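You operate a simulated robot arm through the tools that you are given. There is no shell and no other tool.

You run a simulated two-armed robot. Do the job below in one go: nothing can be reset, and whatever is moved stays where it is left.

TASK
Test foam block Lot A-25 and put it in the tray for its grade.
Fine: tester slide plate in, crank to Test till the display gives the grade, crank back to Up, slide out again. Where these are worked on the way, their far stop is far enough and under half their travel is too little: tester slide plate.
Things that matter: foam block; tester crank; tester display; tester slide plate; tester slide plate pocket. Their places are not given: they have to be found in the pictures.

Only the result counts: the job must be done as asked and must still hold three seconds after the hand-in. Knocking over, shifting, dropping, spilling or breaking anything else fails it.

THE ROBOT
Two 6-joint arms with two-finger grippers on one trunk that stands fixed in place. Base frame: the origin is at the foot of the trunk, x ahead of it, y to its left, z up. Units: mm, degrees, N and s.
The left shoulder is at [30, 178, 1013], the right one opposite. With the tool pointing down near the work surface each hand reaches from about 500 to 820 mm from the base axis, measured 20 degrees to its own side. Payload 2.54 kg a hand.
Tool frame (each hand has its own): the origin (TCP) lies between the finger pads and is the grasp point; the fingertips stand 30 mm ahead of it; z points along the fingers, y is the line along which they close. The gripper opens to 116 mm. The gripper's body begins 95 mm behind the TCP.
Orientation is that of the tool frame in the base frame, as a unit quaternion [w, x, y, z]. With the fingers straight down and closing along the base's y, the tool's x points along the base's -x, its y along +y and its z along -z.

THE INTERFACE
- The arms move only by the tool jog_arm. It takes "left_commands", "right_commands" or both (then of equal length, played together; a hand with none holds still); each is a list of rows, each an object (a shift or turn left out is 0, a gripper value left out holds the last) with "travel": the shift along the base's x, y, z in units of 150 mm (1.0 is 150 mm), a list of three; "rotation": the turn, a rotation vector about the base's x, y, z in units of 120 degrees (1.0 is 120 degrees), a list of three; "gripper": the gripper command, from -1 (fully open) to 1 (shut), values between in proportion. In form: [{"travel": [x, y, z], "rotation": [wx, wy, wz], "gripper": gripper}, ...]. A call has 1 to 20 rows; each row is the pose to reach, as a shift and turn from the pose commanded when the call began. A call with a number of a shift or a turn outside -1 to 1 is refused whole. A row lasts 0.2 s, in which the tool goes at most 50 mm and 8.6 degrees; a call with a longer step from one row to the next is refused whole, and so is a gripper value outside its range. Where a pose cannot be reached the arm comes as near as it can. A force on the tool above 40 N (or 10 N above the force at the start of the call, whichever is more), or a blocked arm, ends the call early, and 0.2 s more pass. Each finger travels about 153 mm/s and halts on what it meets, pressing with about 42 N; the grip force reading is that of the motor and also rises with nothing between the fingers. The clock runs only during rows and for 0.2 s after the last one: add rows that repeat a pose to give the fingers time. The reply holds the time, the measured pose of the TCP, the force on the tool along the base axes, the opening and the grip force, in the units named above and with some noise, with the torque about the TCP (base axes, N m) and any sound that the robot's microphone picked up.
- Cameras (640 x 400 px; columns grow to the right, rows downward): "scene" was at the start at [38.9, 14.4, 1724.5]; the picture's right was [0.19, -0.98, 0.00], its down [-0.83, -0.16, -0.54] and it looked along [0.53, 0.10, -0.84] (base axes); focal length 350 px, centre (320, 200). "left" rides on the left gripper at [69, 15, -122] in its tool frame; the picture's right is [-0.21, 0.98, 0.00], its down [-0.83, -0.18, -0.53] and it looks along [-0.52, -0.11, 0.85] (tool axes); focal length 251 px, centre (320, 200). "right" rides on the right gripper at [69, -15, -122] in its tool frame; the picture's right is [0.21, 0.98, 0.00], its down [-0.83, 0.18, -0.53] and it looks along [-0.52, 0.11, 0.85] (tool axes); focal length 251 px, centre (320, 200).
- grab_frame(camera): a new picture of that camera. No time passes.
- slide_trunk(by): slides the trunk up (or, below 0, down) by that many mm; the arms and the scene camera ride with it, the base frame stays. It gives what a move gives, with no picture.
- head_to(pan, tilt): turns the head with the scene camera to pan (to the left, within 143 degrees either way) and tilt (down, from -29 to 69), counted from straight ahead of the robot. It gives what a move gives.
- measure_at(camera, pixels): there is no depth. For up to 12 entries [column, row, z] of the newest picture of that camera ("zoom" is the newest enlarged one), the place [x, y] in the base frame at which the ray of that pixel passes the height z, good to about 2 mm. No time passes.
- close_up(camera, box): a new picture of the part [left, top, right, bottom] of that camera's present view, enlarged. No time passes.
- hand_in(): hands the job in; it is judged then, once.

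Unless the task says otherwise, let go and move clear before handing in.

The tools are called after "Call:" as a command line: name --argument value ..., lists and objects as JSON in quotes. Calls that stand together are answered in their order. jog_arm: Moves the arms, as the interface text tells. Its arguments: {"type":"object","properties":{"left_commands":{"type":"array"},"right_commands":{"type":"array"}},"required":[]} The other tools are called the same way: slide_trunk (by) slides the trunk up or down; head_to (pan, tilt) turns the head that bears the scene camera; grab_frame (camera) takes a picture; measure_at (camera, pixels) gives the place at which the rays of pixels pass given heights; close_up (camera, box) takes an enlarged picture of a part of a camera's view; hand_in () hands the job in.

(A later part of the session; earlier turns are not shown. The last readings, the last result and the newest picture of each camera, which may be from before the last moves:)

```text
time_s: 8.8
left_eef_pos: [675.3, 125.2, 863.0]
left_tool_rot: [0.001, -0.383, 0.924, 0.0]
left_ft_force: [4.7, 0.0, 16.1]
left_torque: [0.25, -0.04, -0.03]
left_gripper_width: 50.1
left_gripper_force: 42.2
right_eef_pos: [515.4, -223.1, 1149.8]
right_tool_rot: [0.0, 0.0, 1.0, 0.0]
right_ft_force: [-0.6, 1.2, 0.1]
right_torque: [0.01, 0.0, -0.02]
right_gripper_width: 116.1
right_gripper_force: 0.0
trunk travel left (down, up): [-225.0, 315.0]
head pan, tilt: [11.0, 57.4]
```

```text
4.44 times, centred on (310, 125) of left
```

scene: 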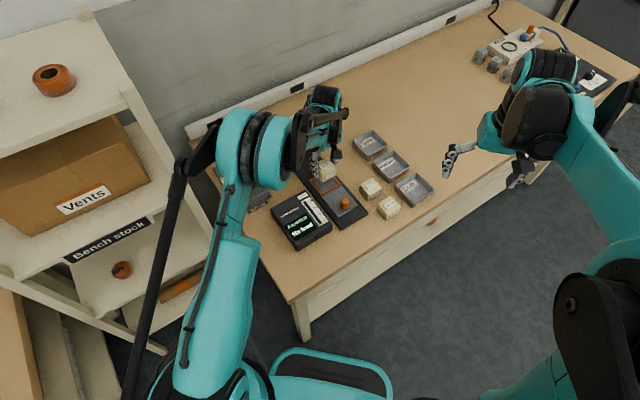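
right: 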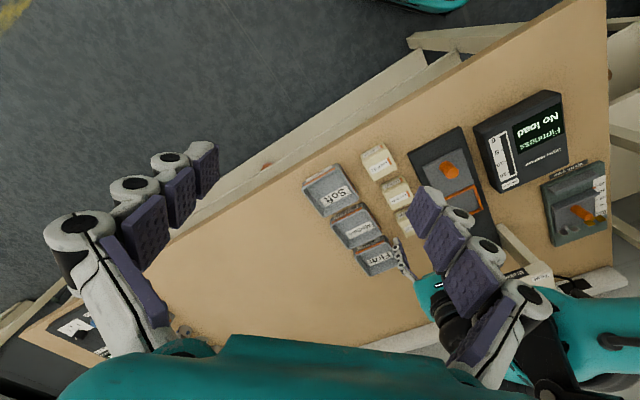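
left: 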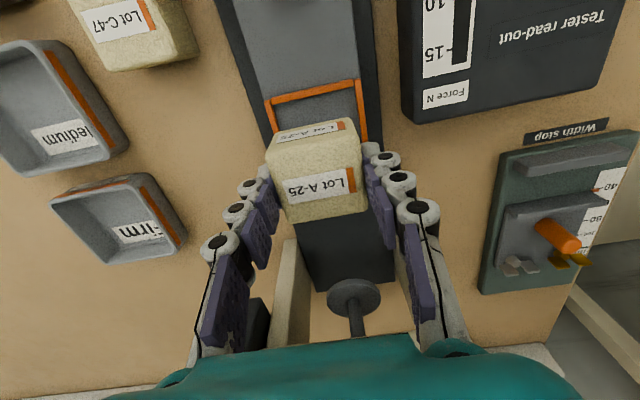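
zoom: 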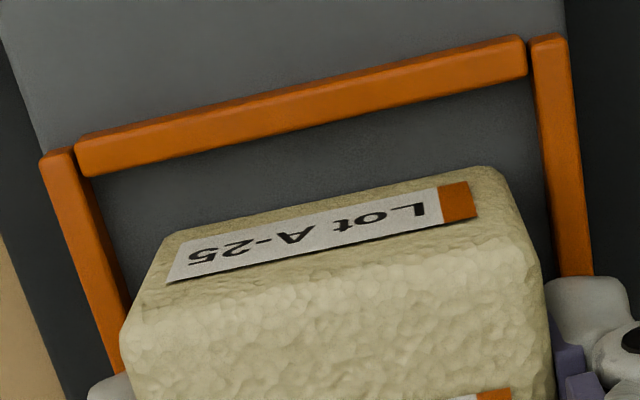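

The gap at the front bar is ≈12 mm, so the block sits too far back and is probably on or against the rear bar. I'll lift it 12 mm, shift 6 mm back along −u, and lower again.

Call:
jog_arm --left_commands '[{"travel": [0, 0, 0.08], "gripper": 0.3}, {"travel": [-0.028, -0.028, 0.08], "gripper": 0.3}, {"travel": [-0.028, -0.028, 0.08], "gripper": 0.3}, {"travel": [-0.028, -0.028, 0.03], "gripper": 0.3}, {"travel": [-0.028, -0.028, 0.0], "gripper": 0.3}, {"travel": [-0.028, -0.028, 0.0], "gripper": 0.3}]'

Call:
close_up --camera "left" --box '[240, 80, 380, 170]'

Call:
close_up --camera "scene" --box '[315, 160, 365, 200]'

```text
time_s: 10.2
left_eef_pos: [671.4, 121.6, 862.8]
left_tool_rot: [0.0, -0.382, 0.924, 0.001]
left_ft_force: [2.3, 1.1, 11.2]
left_torque: [0.18, -0.09, -0.02]
left_gripper_width: 49.6
left_gripper_force: 42.2
right_eef_pos: [515.9, -222.1, 1149.8]
right_tool_rot: [0.001, 0.001, 1.0, 0.0]
right_ft_force: [-0.4, 0.0, 0.5]
right_torque: [0.01, -0.02, -0.01]
right_gripper_width: 116.0
right_gripper_force: 0.1
trunk travel left (down, up): [-225.0, 315.0]
head pan, tilt: [11.0, 57.4]
```

```text
4.44 times, centred on (310, 125) of left
```

zoom: 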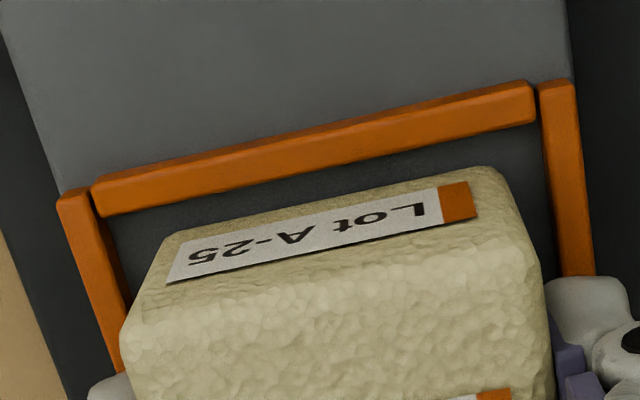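

```text
10.00 times, centred on (340, 180) of scene
```

zoom: 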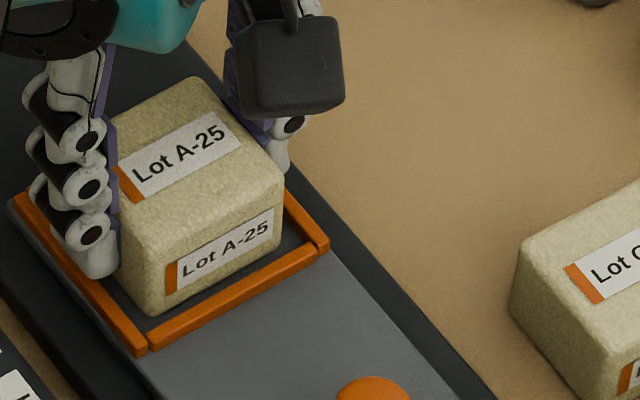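

Contact occurs at the same height again, so the block rests on the plate, inside the frame with about 8 mm front and 4–9 mm side gaps. I'll release, lift away, and check.

Call:
jog_arm --left_commands '[{"travel": [0, 0, 0.0], "gripper": 0.0}, {"travel": [0, 0, 0.0], "gripper": -0.2}, {"travel": [0, 0, 0.1], "gripper": -0.2}, {"travel": [0, 0, 0.4], "gripper": -0.2}, {"travel": [0, 0, 0.7], "gripper": -0.2}, {"travel": [-0.1, -0.1, 0.9], "gripper": -0.2}, {"travel": [-0.1, -0.1, 0.9], "gripper": -0.2}]'

Call:
grab_frame --camera "left"

Call:
close_up --camera "scene" --box '[275, 130, 395, 240]'

```text
time_s: 11.8
left_eef_pos: [658.1, 106.8, 998.4]
left_tool_rot: [0.0, -0.383, 0.924, 0.0]
left_ft_force: [1.6, 0.1, 0.2]
left_torque: [0.0, 0.03, -0.01]
left_gripper_width: 69.9
left_gripper_force: 0.1
right_eef_pos: [518.1, -220.5, 1148.7]
right_tool_rot: [0.0, 0.0, 1.0, 0.001]
right_ft_force: [0.1, 0.2, -0.6]
right_torque: [0.01, 0.06, 0.02]
right_gripper_width: 116.0
right_gripper_force: 0.1
trunk travel left (down, up): [-225.0, 315.0]
head pan, tilt: [11.0, 57.4]
```

```text
taken
```

left: 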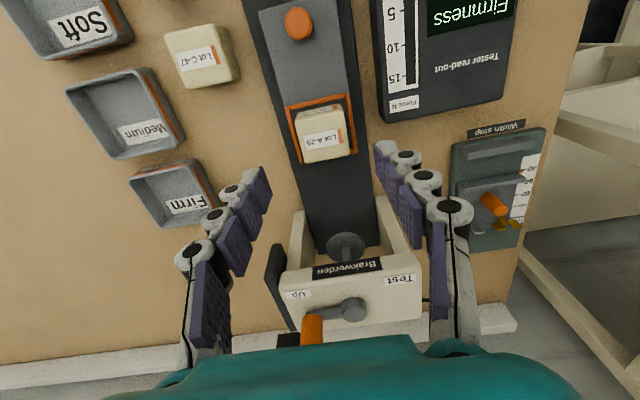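

```text
3.64 times, centred on (335, 185) of scene
```

zoom: 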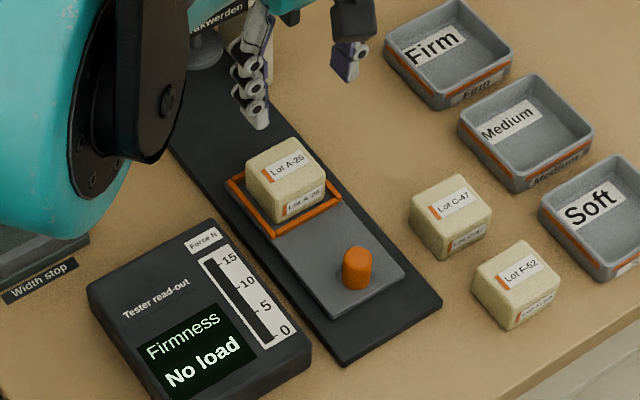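

Block A-25 sits inside the pocket frame. Next I'll hover above the slide plate knob (≈(601,46)) with a 50 mm opening.

Call:
jog_arm --left_commands '[{"travel": [-0.1, -0.1, -0.1], "gripper": 0.1}, {"travel": [-0.2, -0.2, -0.2], "gripper": 0.138}, {"travel": [-0.38, -0.4, -0.35], "gripper": 0.138}, {"travel": [-0.38, -0.4, -0.5], "gripper": 0.138}, {"travel": [-0.38, -0.4, -0.5], "gripper": 0.138}]'

Call:
grab_frame --camera "left"

Call:
close_up --camera "left" --box '[240, 90, 400, 220]'

Call:
grab_frame --camera "scene"

```text
time_s: 13.0
left_eef_pos: [600.1, 45.2, 922.2]
left_tool_rot: [0.0, -0.383, 0.924, 0.0]
left_ft_force: [0.3, 0.7, -0.6]
left_torque: [0.0, -0.03, -0.01]
left_gripper_width: 50.2
left_gripper_force: 0.0
right_eef_pos: [516.9, -222.5, 1149.5]
right_tool_rot: [0.0, 0.0, 1.0, 0.0]
right_ft_force: [-0.2, 0.2, 0.0]
right_torque: [-0.03, -0.05, -0.02]
right_gripper_width: 116.0
right_gripper_force: 0.0
trunk travel left (down, up): [-225.0, 315.0]
head pan, tilt: [11.0, 57.4]
```

```text
taken
```

left: 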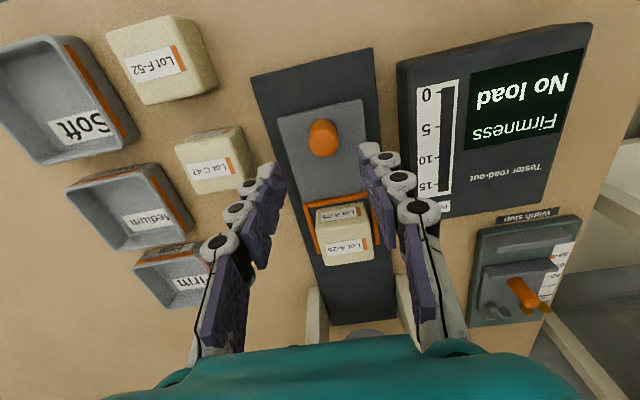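

```text
3.08 times, centred on (320, 155) of left
```

zoom: 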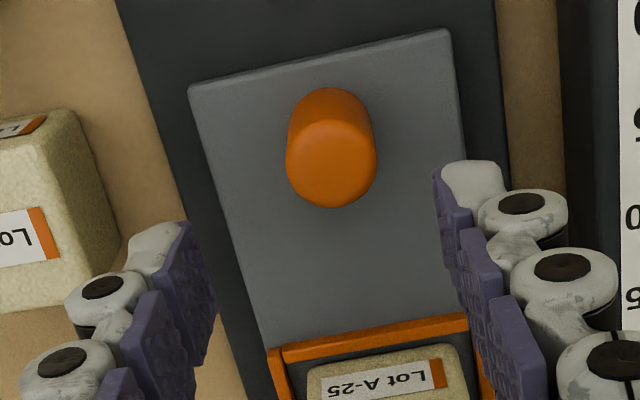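

```text
taken
```

scene: 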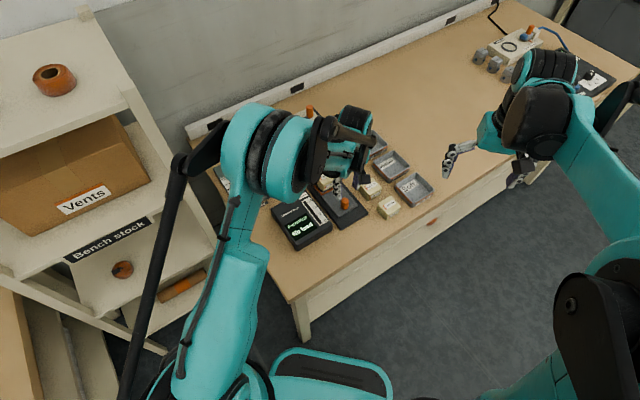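

The knob top is at left (324,143) while the TCP axis projects at (320,147) at that height, about 3 mm off. I'll measure it and then descend.

Call:
measure_at --camera "left" --pixels '[[323.9, 142.9, 850], [323.9, 142.9, 846], [320, 146.6, 850], [447, 145, 840], [447, 145, 830]]'

```text
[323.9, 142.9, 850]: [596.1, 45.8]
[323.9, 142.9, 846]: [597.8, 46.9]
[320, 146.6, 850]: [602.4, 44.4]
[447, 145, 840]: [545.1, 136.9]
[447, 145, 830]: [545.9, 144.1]
```

Knob centre ≈(596,47). I'll descend to z≈851 around it and close.

Call:
jog_arm --left_commands '[{"travel": [-0.027, 0.013, -0.15], "gripper": 0.138}, {"travel": [-0.027, 0.013, -0.35], "gripper": 0.138}, {"travel": [-0.027, 0.013, -0.47], "gripper": 0.138}, {"travel": [-0.027, 0.013, -0.47], "gripper": 0.138}, {"travel": [-0.027, 0.013, -0.47], "gripper": 0.4}, {"travel": [-0.027, 0.013, -0.47], "gripper": 0.7}, {"travel": [-0.027, 0.013, -0.47], "gripper": 0.7}]'

Call:
grab_frame --camera "left"

Call:
close_up --camera "scene" --box '[275, 130, 395, 240]'

```text
time_s: 14.6
left_eef_pos: [596.4, 46.1, 852.8]
left_tool_rot: [0.0, -0.383, 0.924, 0.001]
left_ft_force: [8.7, -6.1, 3.1]
left_torque: [-0.22, -0.28, 0.02]
left_gripper_width: 23.2
left_gripper_force: 44.4
right_eef_pos: [517.3, -223.2, 1148.9]
right_tool_rot: [0.0, 0.0, 1.0, 0.0]
right_ft_force: [1.2, -0.1, 0.9]
right_torque: [-0.01, -0.02, 0.04]
right_gripper_width: 116.1
right_gripper_force: 0.1
trunk travel left (down, up): [-225.0, 315.0]
head pan, tilt: [11.0, 57.4]
```

```text
taken
```

left: 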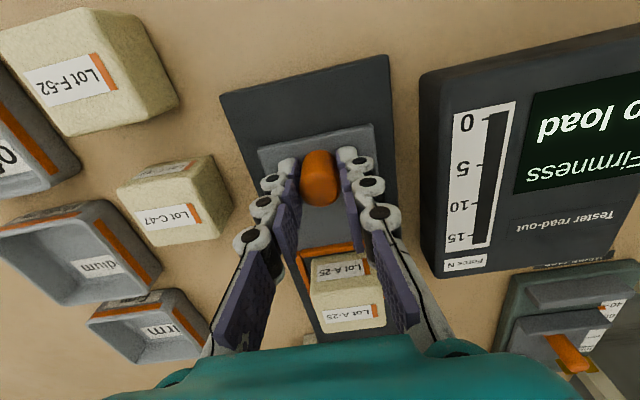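

```text
3.64 times, centred on (335, 185) of scene
```

zoom: 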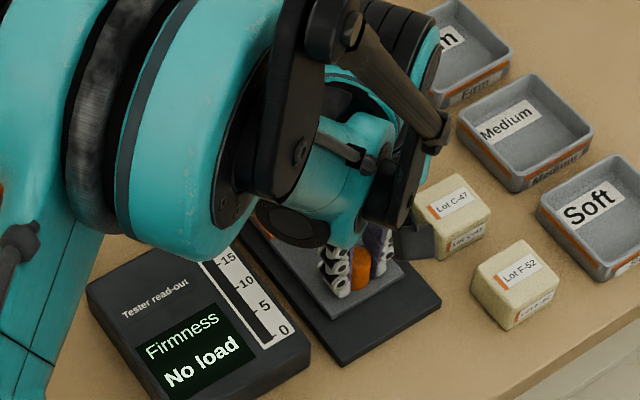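

The knob is gripped (23.2 mm) with a small side load; I'll shift +1 mm in +n and push the slide along u=(0.707,0.707), stopping short of the expected ~145 mm to check.

Call:
jog_arm --left_commands '[{"travel": [0.01, -0.007, 0], "gripper": 0.7}, {"travel": [0.06, 0.043, 0], "gripper": 0.7}, {"travel": [0.12, 0.103, 0], "gripper": 0.7}, {"travel": [0.18, 0.163, 0], "gripper": 0.7}, {"travel": [0.24, 0.223, 0], "gripper": 0.7}, {"travel": [0.3, 0.283, 0], "gripper": 0.7}, {"travel": [0.36, 0.343, 0], "gripper": 0.7}, {"travel": [0.42, 0.403, 0], "gripper": 0.7}, {"travel": [0.48, 0.463, 0], "gripper": 0.7}, {"travel": [0.54, 0.523, 0], "gripper": 0.7}, {"travel": [0.54, 0.523, 0], "gripper": 0.7}]'

Call:
grab_frame --camera "left"

Call:
close_up --camera "scene" --box '[255, 90, 395, 240]'

```text
time_s: 17.0
left_eef_pos: [675.9, 123.6, 852.0]
left_tool_rot: [0.0, -0.383, 0.924, 0.0]
left_ft_force: [7.1, -8.0, 14.5]
left_torque: [0.1, -0.55, 0.03]
left_gripper_width: 22.8
left_gripper_force: 45.5
right_eef_pos: [515.9, -222.4, 1149.4]
right_tool_rot: [0.0, -0.001, 1.0, 0.0]
right_ft_force: [1.0, 0.0, 0.4]
right_torque: [0.01, -0.01, 0.01]
right_gripper_width: 116.0
right_gripper_force: 0.1
trunk travel left (down, up): [-225.0, 315.0]
head pan, tilt: [11.0, 57.4]
```

```text
taken
```

left: 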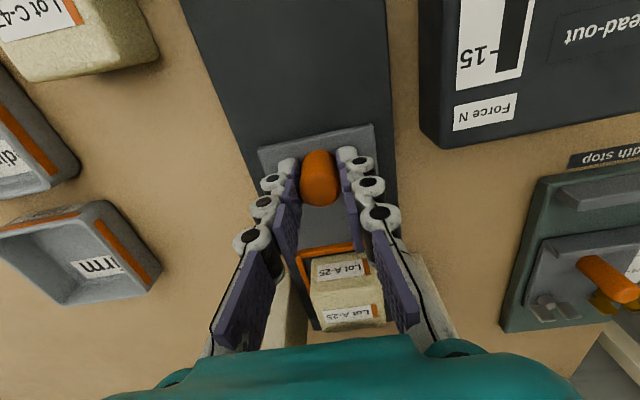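

```text
2.67 times, centred on (325, 165) of scene
```

zoom: 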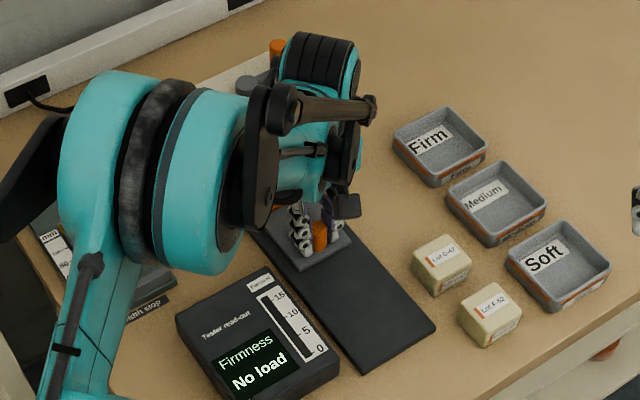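

The slide has travelled ~111 mm cleanly. Before the rest, I'll check the wrist hardware's clearance to the crank knob (wrist at scene (325,114)).

Call:
measure_at --camera "scene" --pixels '[[325, 105, 1050], [325, 105, 1000], [338, 115, 1000], [338, 115, 1050], [345, 130, 1000]]'

Call:
close_up --camera "scene" --box '[270, 85, 370, 195]'

Call:
grab_frame --camera "right"

Call:
close_up --camera "right" --box '[400, 160, 600, 320]'

```text
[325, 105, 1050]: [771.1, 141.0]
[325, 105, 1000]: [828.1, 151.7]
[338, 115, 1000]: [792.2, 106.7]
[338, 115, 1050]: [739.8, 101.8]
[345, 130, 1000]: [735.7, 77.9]
```

```text
3.64 times, centred on (320, 140) of scene
```

zoom: 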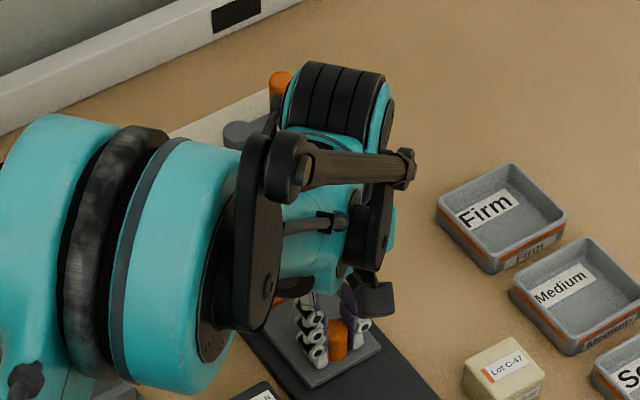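

```text
taken
```

right: 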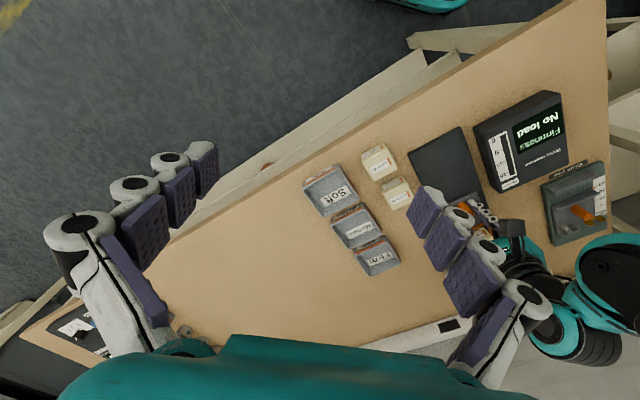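

```text
2.50 times, centred on (500, 240) of right
```

zoom: 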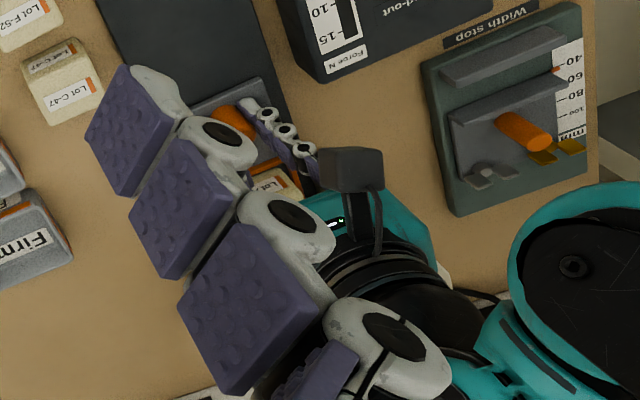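

The bulky wrist parts are directly above the TCP at z≈1130, well clear of the tester. I'll continue pushing slowly to the far stop.

Call:
jog_arm --left_commands '[{"travel": [0.035, 0.035, 0], "gripper": 0.7}, {"travel": [0.07, 0.07, 0], "gripper": 0.7}, {"travel": [0.1, 0.1, 0], "gripper": 0.7}, {"travel": [0.13, 0.13, 0], "gripper": 0.7}, {"travel": [0.155, 0.155, 0], "gripper": 0.7}, {"travel": [0.18, 0.18, 0], "gripper": 0.7}, {"travel": [0.2, 0.2, 0], "gripper": 0.7}, {"travel": [0.22, 0.22, 0], "gripper": 0.7}, {"travel": [0.24, 0.24, 0], "gripper": 0.7}]'

Call:
grab_frame --camera "left"

Call:
grab_frame --camera "scene"

```text
time_s: 19.0
left_eef_pos: [712.9, 161.0, 852.1]
left_tool_rot: [0.001, -0.383, 0.924, 0.001]
left_ft_force: [-0.3, 0.3, 0.6]
left_torque: [0.02, -0.02, -0.01]
left_gripper_width: 17.5
left_gripper_force: 0.0
right_eef_pos: [516.2, -223.2, 1148.2]
right_tool_rot: [-0.001, 0.0, 1.0, 0.0]
right_ft_force: [0.0, 0.0, 0.2]
right_torque: [0.06, -0.03, -0.04]
right_gripper_width: 115.9
right_gripper_force: 0.1
trunk travel left (down, up): [-225.0, 315.0]
head pan, tilt: [11.0, 57.4]
```

```text
taken
```

left: 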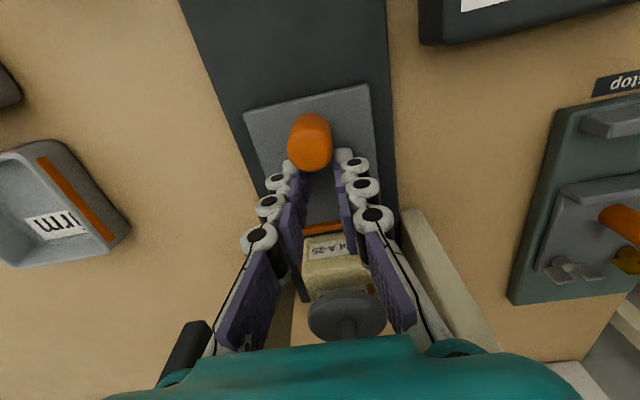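

```text
taken
```

scene: 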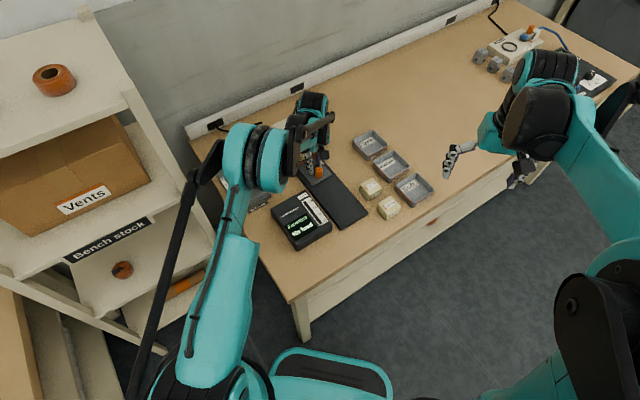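

The fingers slid off the knob (width 17.5, no force), which implies the slide hit its far stop. I'll measure where the knob and the block now are relative to the press.

Call:
close_up --camera "left" --box '[220, 80, 420, 350]'

Call:
close_up --camera "left" --box '[260, 90, 380, 180]'

Call:
measure_at --camera "left" --pixels '[[310, 150, 850], [245, 113, 815], [370, 85, 815]]'

Call:
close_up --camera "scene" --box '[275, 100, 375, 210]'

```text
1.48 times, centred on (320, 215) of left
```

zoom: 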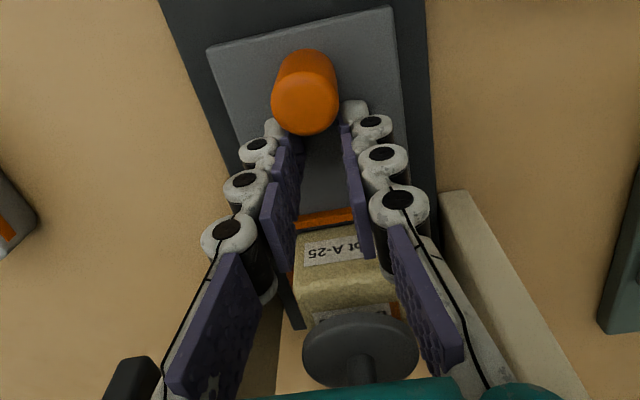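

```text
4.44 times, centred on (320, 135) of left
```

zoom: 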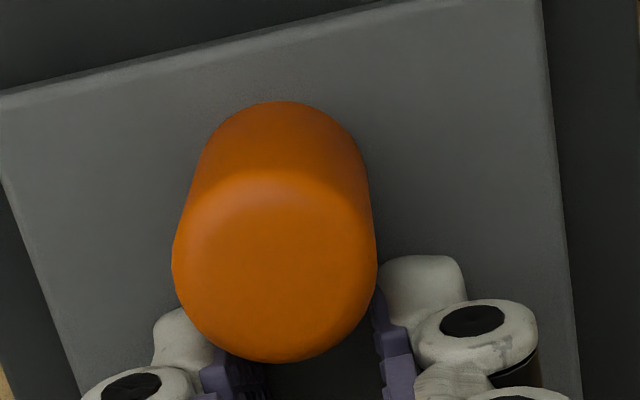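

```text
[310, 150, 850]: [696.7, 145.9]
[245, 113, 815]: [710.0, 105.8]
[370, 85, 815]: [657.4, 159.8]
```

```text
3.64 times, centred on (325, 155) of scene
```

zoom: 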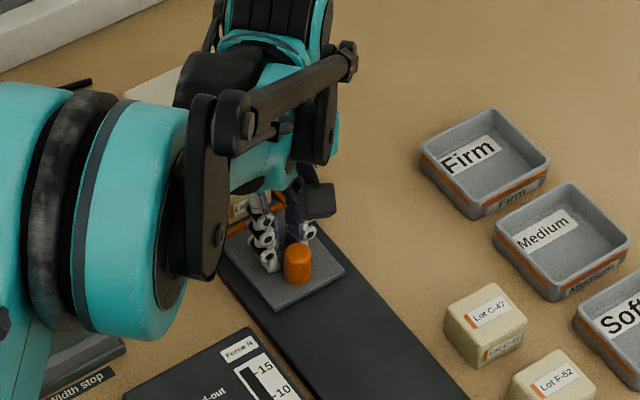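

The knob moved ~141 mm to (697,146), near the expected far stop. To be certain, I'll go over and behind the knob with closed fingers and press it forward against the stop.

Call:
jog_arm --left_commands '[{"travel": [0.02, 0.02, 0.2], "gripper": 0.7}, {"travel": [0.02, 0.02, 0.42], "gripper": 1}, {"travel": [-0.15, -0.15, 0.42], "gripper": 1}, {"travel": [-0.27, -0.27, 0.42], "gripper": 1}, {"travel": [-0.27, -0.27, 0.2], "gripper": 1}, {"travel": [-0.27, -0.27, 0.0], "gripper": 1}, {"travel": [-0.27, -0.27, 0.0], "gripper": 1}]'

Call:
grab_frame --camera "left"

```text
time_s: 20.6
left_eef_pos: [672.5, 120.3, 851.0]
left_tool_rot: [0.0, -0.383, 0.924, 0.0]
left_ft_force: [-0.3, 0.7, -0.4]
left_torque: [0.01, 0.01, 0.0]
left_gripper_width: 0.0
left_gripper_force: 28.7
right_eef_pos: [517.1, -222.1, 1149.0]
right_tool_rot: [0.0, 0.0, 1.0, 0.0]
right_ft_force: [0.1, -0.1, -0.6]
right_torque: [0.01, -0.01, 0.01]
right_gripper_width: 115.9
right_gripper_force: 0.1
trunk travel left (down, up): [-225.0, 315.0]
head pan, tilt: [11.0, 57.4]
```

```text
taken
```

left: 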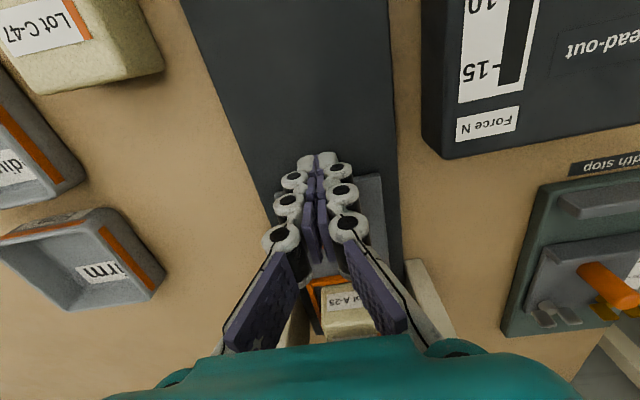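

The fingers are behind the knob with no contact. I'll press forward in small steps until the force rises.

Call:
jog_arm --left_commands '[{"travel": [0.035, 0.035, 0], "gripper": 1}, {"travel": [0.05, 0.05, 0], "gripper": 1}, {"travel": [0.06, 0.06, 0], "gripper": 1}, {"travel": [0.07, 0.07, 0], "gripper": 1}, {"travel": [0.08, 0.08, 0], "gripper": 1}, {"travel": [0.09, 0.09, 0], "gripper": 1}, {"travel": [0.1, 0.1, 0], "gripper": 1}, {"travel": [0.11, 0.11, 0], "gripper": 1}, {"travel": [0.12, 0.12, 0], "gripper": 1}]'

Call:
grab_frame --camera "left"

```text
time_s: 21.9
left_eef_pos: [681.2, 128.2, 851.7]
left_tool_rot: [-0.005, -0.38, 0.925, -0.002]
left_ft_force: [-11.4, -11.6, 3.0]
left_torque: [-0.06, 0.25, 0.0]
left_gripper_width: 6.0
left_gripper_force: 28.3
right_eef_pos: [516.5, -222.0, 1149.4]
right_tool_rot: [0.001, 0.001, 1.0, 0.0]
right_ft_force: [-0.1, 0.5, 0.5]
right_torque: [-0.06, -0.02, -0.02]
right_gripper_width: 116.3
right_gripper_force: 0.1
trunk travel left (down, up): [-225.0, 315.0]
head pan, tilt: [11.0, 57.4]
stopped in row 6 (left hand): the force on the tool passed its limit at 43 N (the readings are from after the stop); the commanded pose is now the measured one
```

```text
taken
```

left: 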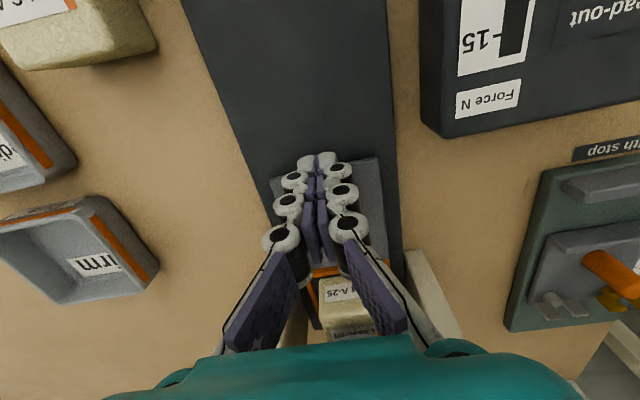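

Force reached 43 N immediately at contact, so the slide is at its far stop. I'll back off, rise, and raise the trunk so the crank knob comes within reach.

Call:
jog_arm --left_commands '[{"travel": [-0.06, -0.06, 0], "gripper": 1}, {"travel": [-0.06, -0.06, 0.3], "gripper": 1}, {"travel": [-0.06, -0.06, 0.6], "gripper": 0.5}, {"travel": [-0.06, -0.06, 0.9], "gripper": 0.1}, {"travel": [-0.06, -0.06, 0.95], "gripper": 0.1}]'

Call:
slide_trunk --by 160

Call:
grab_frame --camera "left"

Call:
grab_frame --camera "scene"

```text
time_s: 23.1
left_eef_pos: [673.4, 123.6, 993.3]
left_tool_rot: [-0.003, -0.382, 0.924, 0.0]
left_ft_force: [0.2, 0.8, -1.1]
left_torque: [-0.01, 0.0, -0.03]
left_gripper_width: 51.9
left_gripper_force: 0.0
right_eef_pos: [518.6, -221.5, 1149.2]
right_tool_rot: [0.001, 0.0, 1.0, 0.0]
right_ft_force: [0.1, -0.2, -1.3]
right_torque: [0.01, -0.02, -0.02]
right_gripper_width: 115.8
right_gripper_force: 0.1
trunk travel left (down, up): [-225.0, 315.0]
head pan, tilt: [11.0, 57.4]
```

```text
time_s: 24.9
left_eef_pos: [672.3, 124.1, 1152.4]
left_tool_rot: [-0.004, -0.382, 0.924, -0.001]
left_ft_force: [-0.3, 0.1, 0.5]
left_torque: [0.01, 0.01, 0.03]
left_gripper_width: 52.2
left_gripper_force: 0.0
right_eef_pos: [517.5, -221.2, 1309.0]
right_tool_rot: [0.0, 0.0, 1.0, 0.0]
right_ft_force: [0.2, -0.1, 0.3]
right_torque: [-0.01, 0.01, -0.01]
right_gripper_width: 116.0
right_gripper_force: 0.2
trunk travel left (down, up): [-385.0, 155.0]
head pan, tilt: [11.0, 57.4]
```

```text
taken
```

left: 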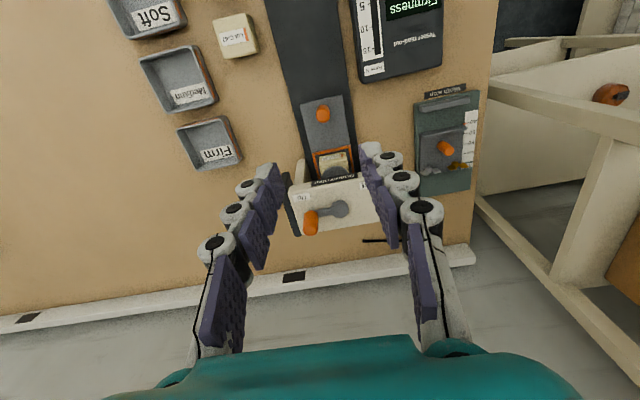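

```text
taken
```

scene: 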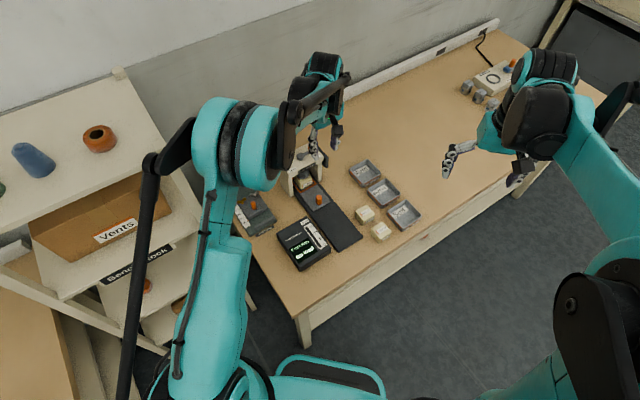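

From above, the crank cap is at left (342,208) and its knob at (311,222). I'll zoom in to refine.

Call:
close_up --camera "left" --box '[270, 130, 390, 250]'

Call:
close_up --camera "scene" --box '[265, 120, 365, 220]'

```text
3.33 times, centred on (330, 190) of left
```

zoom: 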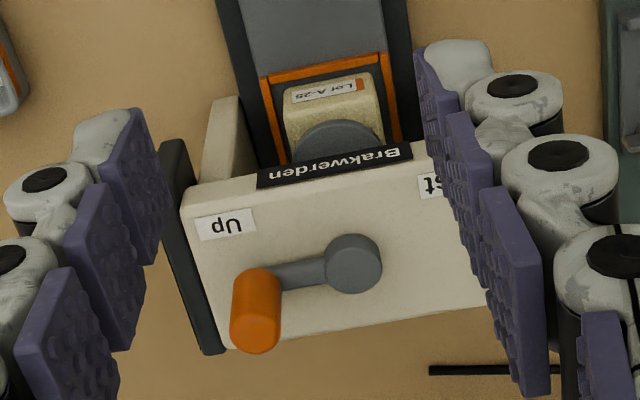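

```text
4.00 times, centred on (315, 170) of scene
```

zoom: 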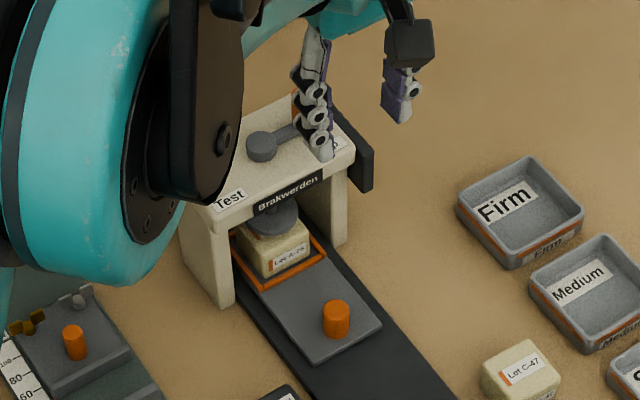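

Measuring cap and knob from this higher viewpoint at candidate heights.

Call:
measure_at --camera "left" --pixels '[[310.3, 230.6, 990], [310.3, 230.6, 1000], [341.5, 210.5, 960], [341.5, 210.5, 970], [301.6, 196.9, 953], [311.2, 213, 965]]'

Call:
measure_at --camera "scene" --pixels '[[300.5, 154.5, 960], [300.5, 154.5, 970], [300.5, 154.5, 980]]'

```text
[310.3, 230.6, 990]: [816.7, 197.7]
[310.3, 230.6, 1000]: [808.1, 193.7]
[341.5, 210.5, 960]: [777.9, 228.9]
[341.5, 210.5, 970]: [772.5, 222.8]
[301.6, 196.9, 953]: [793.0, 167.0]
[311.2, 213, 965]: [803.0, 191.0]
```

```text
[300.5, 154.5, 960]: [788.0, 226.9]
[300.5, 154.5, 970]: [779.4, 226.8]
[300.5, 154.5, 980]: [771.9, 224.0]
```

Pivot ≈(777,226.5), knob ≈(809,195) with top ≈998, crank radius ≈45 mm. I'll unwind the yaw and move toward a point above the knob.

Call:
jog_arm --left_commands '[{"travel": [0.1, 0.08, 0], "rotation": [0, 0, -0.065], "gripper": 0.1}, {"travel": [0.2, 0.15, -0.05], "rotation": [0, 0, -0.13], "gripper": 0.1}, {"travel": [0.3, 0.22, -0.1], "rotation": [0, 0, -0.195], "gripper": 0.1}, {"travel": [0.42, 0.3, -0.15], "rotation": [0, 0, -0.26], "gripper": 0.1}, {"travel": [0.53, 0.37, -0.2], "rotation": [0, 0, -0.32], "gripper": 0.1}, {"travel": [0.65, 0.44, -0.27], "rotation": [0, 0, -0.375], "gripper": 0.1}, {"travel": [0.65, 0.44, -0.27], "rotation": [0, 0, -0.375], "gripper": 0.1}]'

Call:
grab_frame --camera "left"

```text
time_s: 26.6
left_eef_pos: [769.1, 189.8, 1114.6]
left_tool_rot: [-0.004, 0.002, 1.0, 0.0]
left_ft_force: [-0.6, 0.8, 0.1]
left_torque: [0.0, -0.03, 0.0]
left_gripper_width: 52.2
left_gripper_force: 0.1
right_eef_pos: [516.7, -221.4, 1309.1]
right_tool_rot: [0.0, 0.0, 1.0, 0.0]
right_ft_force: [-0.2, 0.4, -0.3]
right_torque: [0.02, 0.0, 0.0]
right_gripper_width: 116.1
right_gripper_force: 0.1
trunk travel left (down, up): [-385.0, 155.0]
head pan, tilt: [11.0, 57.4]
```

```text
taken
```

left: 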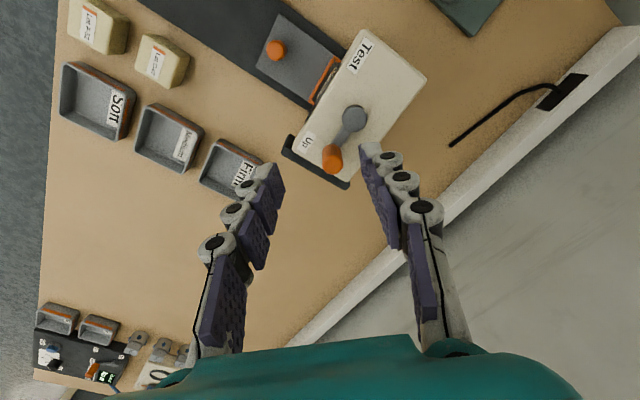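

The hand reached (769,190,1115) pointing down. Next I'll tilt 25° forward and position it just above the crank knob.

Call:
jog_arm --left_commands '[{"travel": [0.05, 0.01, 0], "rotation": [0, -0.05, 0], "gripper": 0.1}, {"travel": [0.12, 0.02, -0.05], "rotation": [0, -0.11, 0], "gripper": 0.1}, {"travel": [0.2, 0.03, -0.2], "rotation": [0, -0.16, 0], "gripper": 0.1}, {"travel": [0.27, 0.035, -0.35], "rotation": [0, -0.208, 0], "gripper": 0.1}, {"travel": [0.27, 0.035, -0.45], "rotation": [0, -0.208, 0], "gripper": 0.1}, {"travel": [0.27, 0.035, -0.45], "rotation": [0, -0.208, 0], "gripper": 0.1}]'

Call:
grab_frame --camera "left"

Call:
close_up --camera "scene" --box '[245, 80, 365, 200]'

```text
time_s: 27.9
left_eef_pos: [811.4, 195.0, 1045.5]
left_tool_rot: [0.213, 0.002, 0.977, 0.001]
left_ft_force: [0.5, 0.6, -0.5]
left_torque: [0.0, 0.02, -0.02]
left_gripper_width: 52.1
left_gripper_force: 0.0
right_eef_pos: [517.1, -222.1, 1308.6]
right_tool_rot: [0.0, 0.0, 1.0, 0.0]
right_ft_force: [0.1, -0.3, -0.8]
right_torque: [0.0, -0.02, 0.0]
right_gripper_width: 115.9
right_gripper_force: 0.1
trunk travel left (down, up): [-385.0, 155.0]
head pan, tilt: [11.0, 57.4]
```

```text
taken
```

left: 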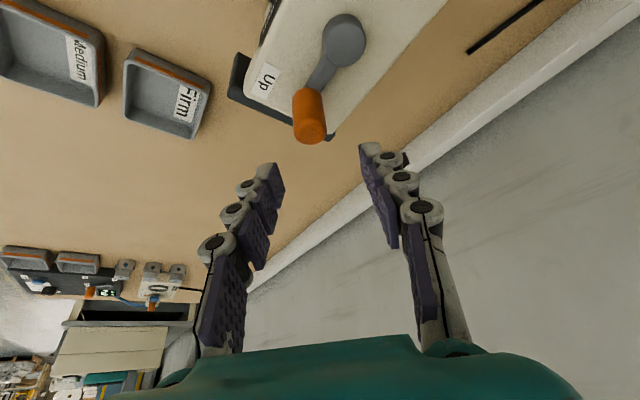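

```text
3.33 times, centred on (305, 140) of scene
```

zoom: 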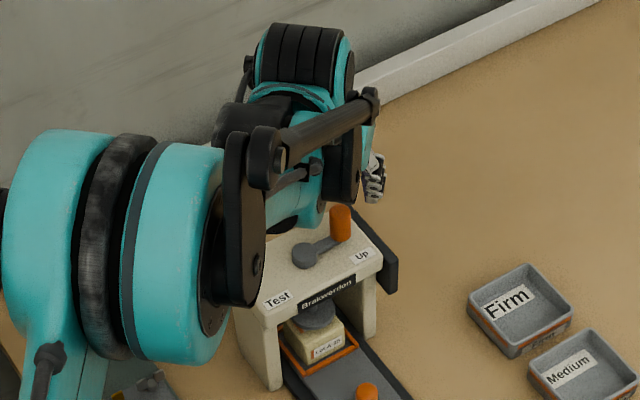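

The knob top appears at left (311,132), ahead of and below the fingers. I'll measure it at z≈998 for the final alignment.

Call:
close_up --camera "left" --box '[250, 0, 390, 160]'

Call:
measure_at --camera "left" --pixels '[[311, 131, 998], [311, 131, 1004], [311, 131, 990], [345, 36, 968], [345, 36, 960], [320, 192, 1045]]'

```text
2.50 times, centred on (320, 80) of left
```

zoom: 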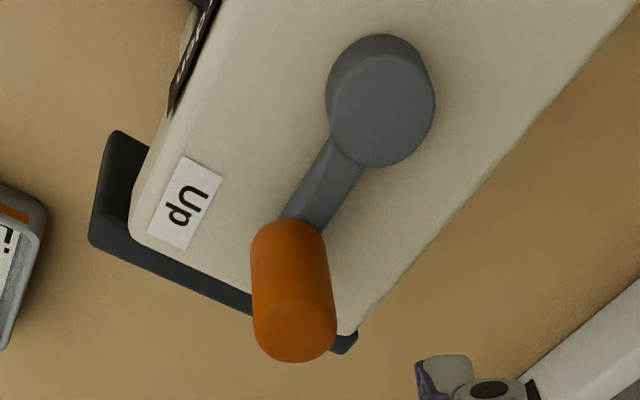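

```text
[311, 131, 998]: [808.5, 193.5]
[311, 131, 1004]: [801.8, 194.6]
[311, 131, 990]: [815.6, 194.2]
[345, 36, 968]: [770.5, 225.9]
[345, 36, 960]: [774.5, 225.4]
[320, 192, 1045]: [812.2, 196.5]
```

Knob centre ≈(808,194). With the tilt, the pads meet it when the TCP is at ≈(802,194,1003). I'll descend there and close on the knob.

Call:
jog_arm --left_commands '[{"travel": [-0.06, -0.007, -0.1], "gripper": 0.1}, {"travel": [-0.06, -0.007, -0.2], "gripper": 0.1}, {"travel": [-0.06, -0.007, -0.28], "gripper": 0.1}, {"travel": [-0.06, -0.007, -0.28], "gripper": 0.1}, {"travel": [-0.06, -0.007, -0.28], "gripper": 0.4}, {"travel": [-0.06, -0.007, -0.28], "gripper": 0.75}, {"travel": [-0.06, -0.007, -0.28], "gripper": 0.75}]'

Call:
grab_frame --camera "left"

Call:
close_up --camera "scene" --box '[245, 80, 365, 200]'

```text
time_s: 29.6
left_eef_pos: [801.4, 193.2, 1001.6]
left_tool_rot: [0.213, 0.001, 0.977, 0.001]
left_ft_force: [-0.5, -4.8, -2.9]
left_torque: [-0.2, -0.08, -0.02]
left_gripper_width: 20.6
left_gripper_force: 45.3
right_eef_pos: [517.5, -222.8, 1309.8]
right_tool_rot: [0.0, 0.0, 1.0, 0.001]
right_ft_force: [0.7, -0.3, 0.1]
right_torque: [0.03, 0.0, 0.01]
right_gripper_width: 115.9
right_gripper_force: 0.1
trunk travel left (down, up): [-385.0, 155.0]
head pan, tilt: [11.0, 57.4]
```

```text
taken
```

left: 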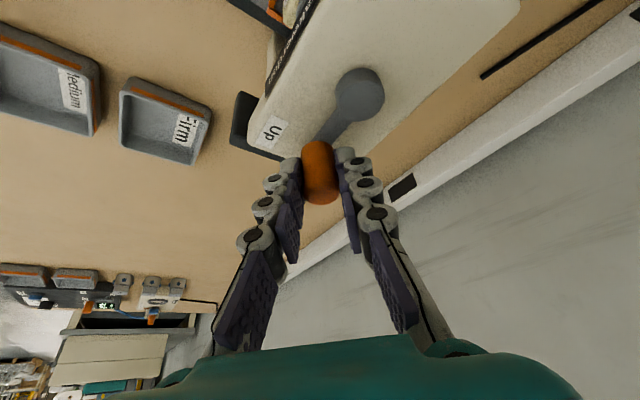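

```text
3.33 times, centred on (305, 140) of scene
```

zoom: 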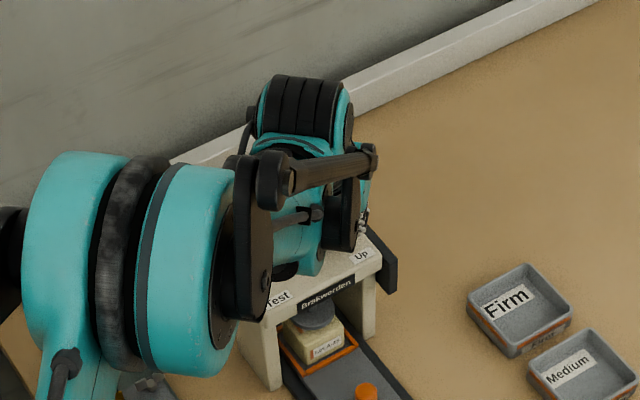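

The crank knob is gripped (20.6 mm). I'll try a small 15° arc around the pivot toward the front (clockwise from above, the side the labels are on) and watch the force.

Call:
jog_arm --left_commands '[{"travel": [-0.0193, -0.0177, 0], "gripper": 0.75}, {"travel": [-0.04, -0.0336, 0], "gripper": 0.75}, {"travel": [-0.062, -0.0477, 0], "gripper": 0.75}, {"travel": [-0.062, -0.0477, 0], "gripper": 0.75}]'

Call:
grab_frame --camera "left"

Call:
grab_frame --camera "scene"

```text
time_s: 30.6
left_eef_pos: [794.3, 188.0, 1001.9]
left_tool_rot: [0.213, 0.002, 0.977, 0.001]
left_ft_force: [1.2, -1.2, -9.1]
left_torque: [0.0, -0.82, -0.03]
left_gripper_width: 20.6
left_gripper_force: 44.8
right_eef_pos: [518.5, -221.4, 1308.0]
right_tool_rot: [0.0, 0.0, 1.0, 0.0]
right_ft_force: [1.2, 0.2, -0.3]
right_torque: [0.0, -0.02, 0.05]
right_gripper_width: 115.9
right_gripper_force: 0.1
trunk travel left (down, up): [-385.0, 155.0]
head pan, tilt: [11.0, 57.4]
```

```text
taken
```

left: 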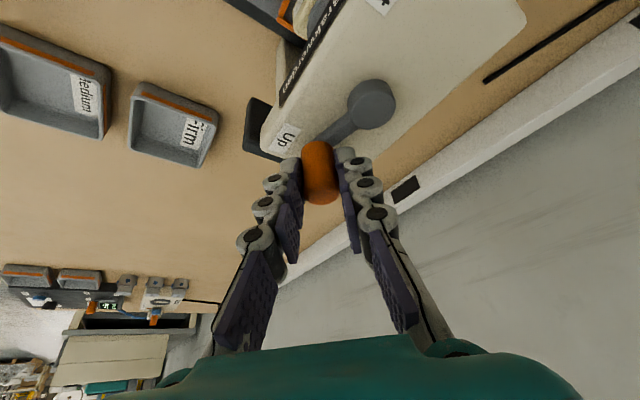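

```text
taken
```

scene: 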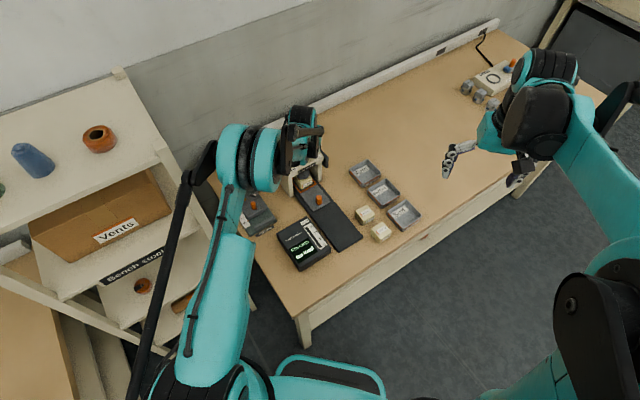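

The crank followed clockwise (no blocking force). I'll continue the arc in 6–8° rows through the front and check the display.

Call:
jog_arm --left_commands '[{"travel": [-0.0224, -0.0113, 0], "gripper": 0.75}, {"travel": [-0.0466, -0.0192, 0], "gripper": 0.75}, {"travel": [-0.072, -0.0245, 0], "gripper": 0.75}, {"travel": [-0.098, -0.0271, 0], "gripper": 0.75}, {"travel": [-0.1242, -0.0271, 0], "gripper": 0.75}, {"travel": [-0.1242, -0.0271, 0], "gripper": 0.75}]'

Call:
grab_frame --camera "left"

Call:
close_up --camera "scene" --box '[255, 170, 365, 280]'

```text
time_s: 31.9
left_eef_pos: [775.8, 181.5, 1001.6]
left_tool_rot: [0.211, 0.001, 0.977, 0.001]
left_ft_force: [0.7, -10.9, -15.6]
left_torque: [-0.3, -0.1, -0.11]
left_gripper_width: 21.0
left_gripper_force: 44.7
right_eef_pos: [519.2, -223.0, 1308.3]
right_tool_rot: [-0.001, 0.0, 1.0, 0.0]
right_ft_force: [-0.8, -1.1, 0.7]
right_torque: [0.0, -0.01, 0.01]
right_gripper_width: 116.1
right_gripper_force: 0.0
trunk travel left (down, up): [-385.0, 155.0]
head pan, tilt: [11.0, 57.4]
```

```text
taken
```

left: 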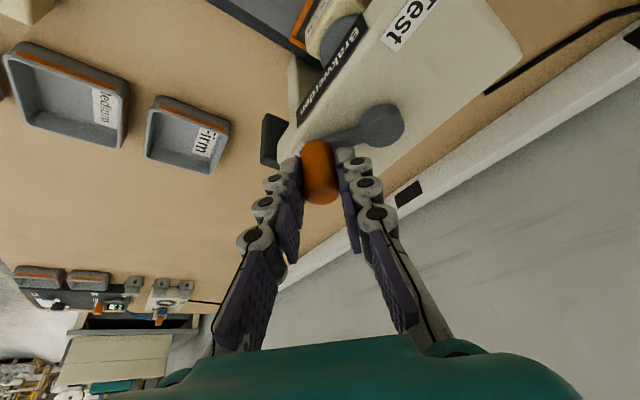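

```text
3.64 times, centred on (310, 225) of scene
```

zoom: 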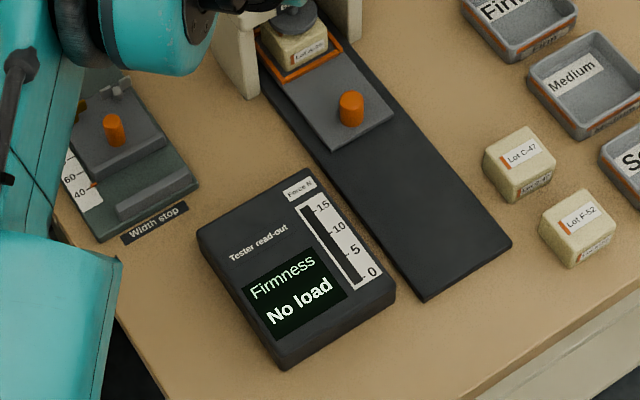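

The crank is at about −85° (half way round to the front) and the display still reads "No load". I'll continue on a corrected arc, easing z down 3 mm because the tool feels a downward pull.

Call:
jog_arm --left_commands '[{"travel": [-0.0367, -0.013, -0.013], "gripper": 0.75}, {"travel": [-0.0733, -0.0093, -0.02], "gripper": 0.75}, {"travel": [-0.1087, -0.0013, -0.02], "gripper": 0.75}, {"travel": [-0.1433, 0.0107, -0.02], "gripper": 0.75}, {"travel": [-0.176, 0.027, -0.02], "gripper": 0.75}, {"travel": [-0.2067, 0.0473, -0.02], "gripper": 0.75}, {"travel": [-0.2347, 0.071, -0.02], "gripper": 0.75}, {"travel": [-0.2347, 0.071, -0.02], "gripper": 0.75}]'

Call:
grab_frame --camera "left"

Call:
close_up --camera "scene" --box '[255, 130, 365, 280]'

```text
time_s: 33.8
left_eef_pos: [736.6, 195.2, 1001.3]
left_tool_rot: [0.213, 0.001, 0.977, 0.001]
left_ft_force: [6.5, 5.6, 28.5]
left_torque: [0.23, -0.09, 0.04]
left_gripper_width: 20.8
left_gripper_force: 44.5
right_eef_pos: [516.1, -221.6, 1310.8]
right_tool_rot: [0.001, 0.0, 1.0, -0.001]
right_ft_force: [0.8, -0.9, 0.6]
right_torque: [-0.01, -0.02, 0.03]
right_gripper_width: 116.2
right_gripper_force: 0.0
trunk travel left (down, up): [-385.0, 155.0]
head pan, tilt: [11.0, 57.4]
```

```text
taken
```

left: 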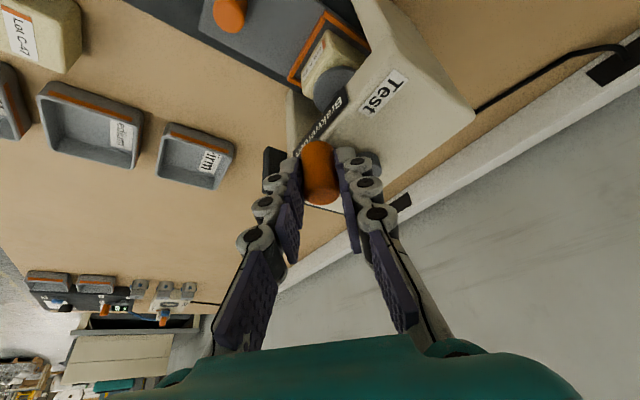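

```text
2.67 times, centred on (310, 205) of scene
```

zoom: 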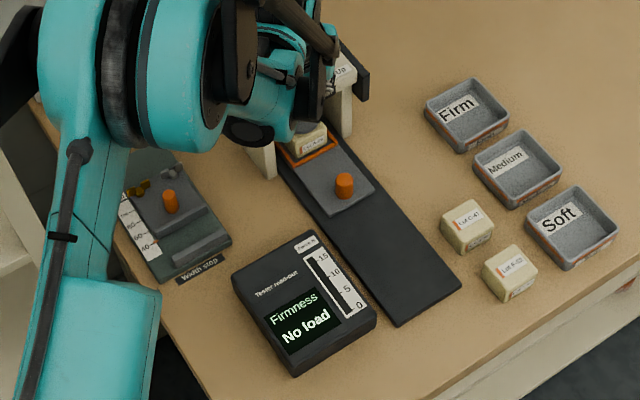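

The z force is now +28 N because lowering was unnecessary; I'll restore z and continue the arc toward "Test" (−183°), watching the display.

Call:
jog_arm --left_commands '[{"travel": [0, 0, 0.02], "gripper": 0.75}, {"travel": [-0.0247, 0.027, 0.02], "gripper": 0.75}, {"travel": [-0.046, 0.0567, 0.02], "gripper": 0.75}, {"travel": [-0.0633, 0.089, 0.02], "gripper": 0.75}, {"travel": [-0.0767, 0.1233, 0.02], "gripper": 0.75}, {"travel": [-0.086, 0.1587, 0.02], "gripper": 0.75}, {"travel": [-0.086, 0.1587, 0.02], "gripper": 0.75}]'

Call:
grab_frame --camera "left"

Call:
close_up --camera "scene" --box '[255, 130, 365, 280]'

```text
time_s: 35.4
left_eef_pos: [726.2, 218.2, 1002.1]
left_tool_rot: [0.21, 0.0, 0.978, 0.0]
left_ft_force: [-5.6, -1.3, -23.0]
left_torque: [-0.02, -0.04, 0.0]
left_gripper_width: 20.5
left_gripper_force: 45.0
right_eef_pos: [518.2, -222.2, 1307.1]
right_tool_rot: [-0.001, 0.001, 1.0, -0.001]
right_ft_force: [0.1, 0.3, -0.1]
right_torque: [-0.01, 0.0, 0.01]
right_gripper_width: 115.8
right_gripper_force: 0.0
trunk travel left (down, up): [-385.0, 155.0]
head pan, tilt: [11.0, 57.4]
```

```text
taken
```

left: 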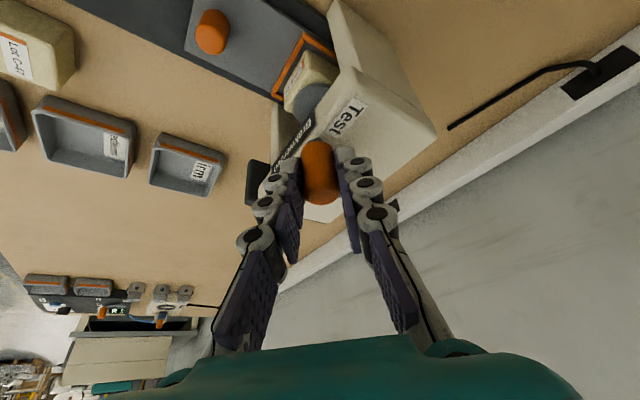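

```text
2.67 times, centred on (310, 205) of scene
```

zoom: 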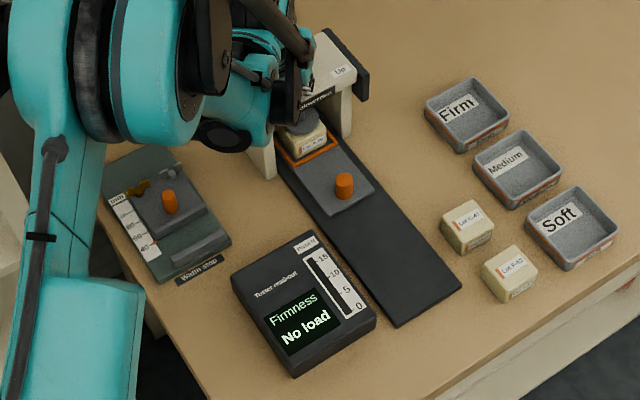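

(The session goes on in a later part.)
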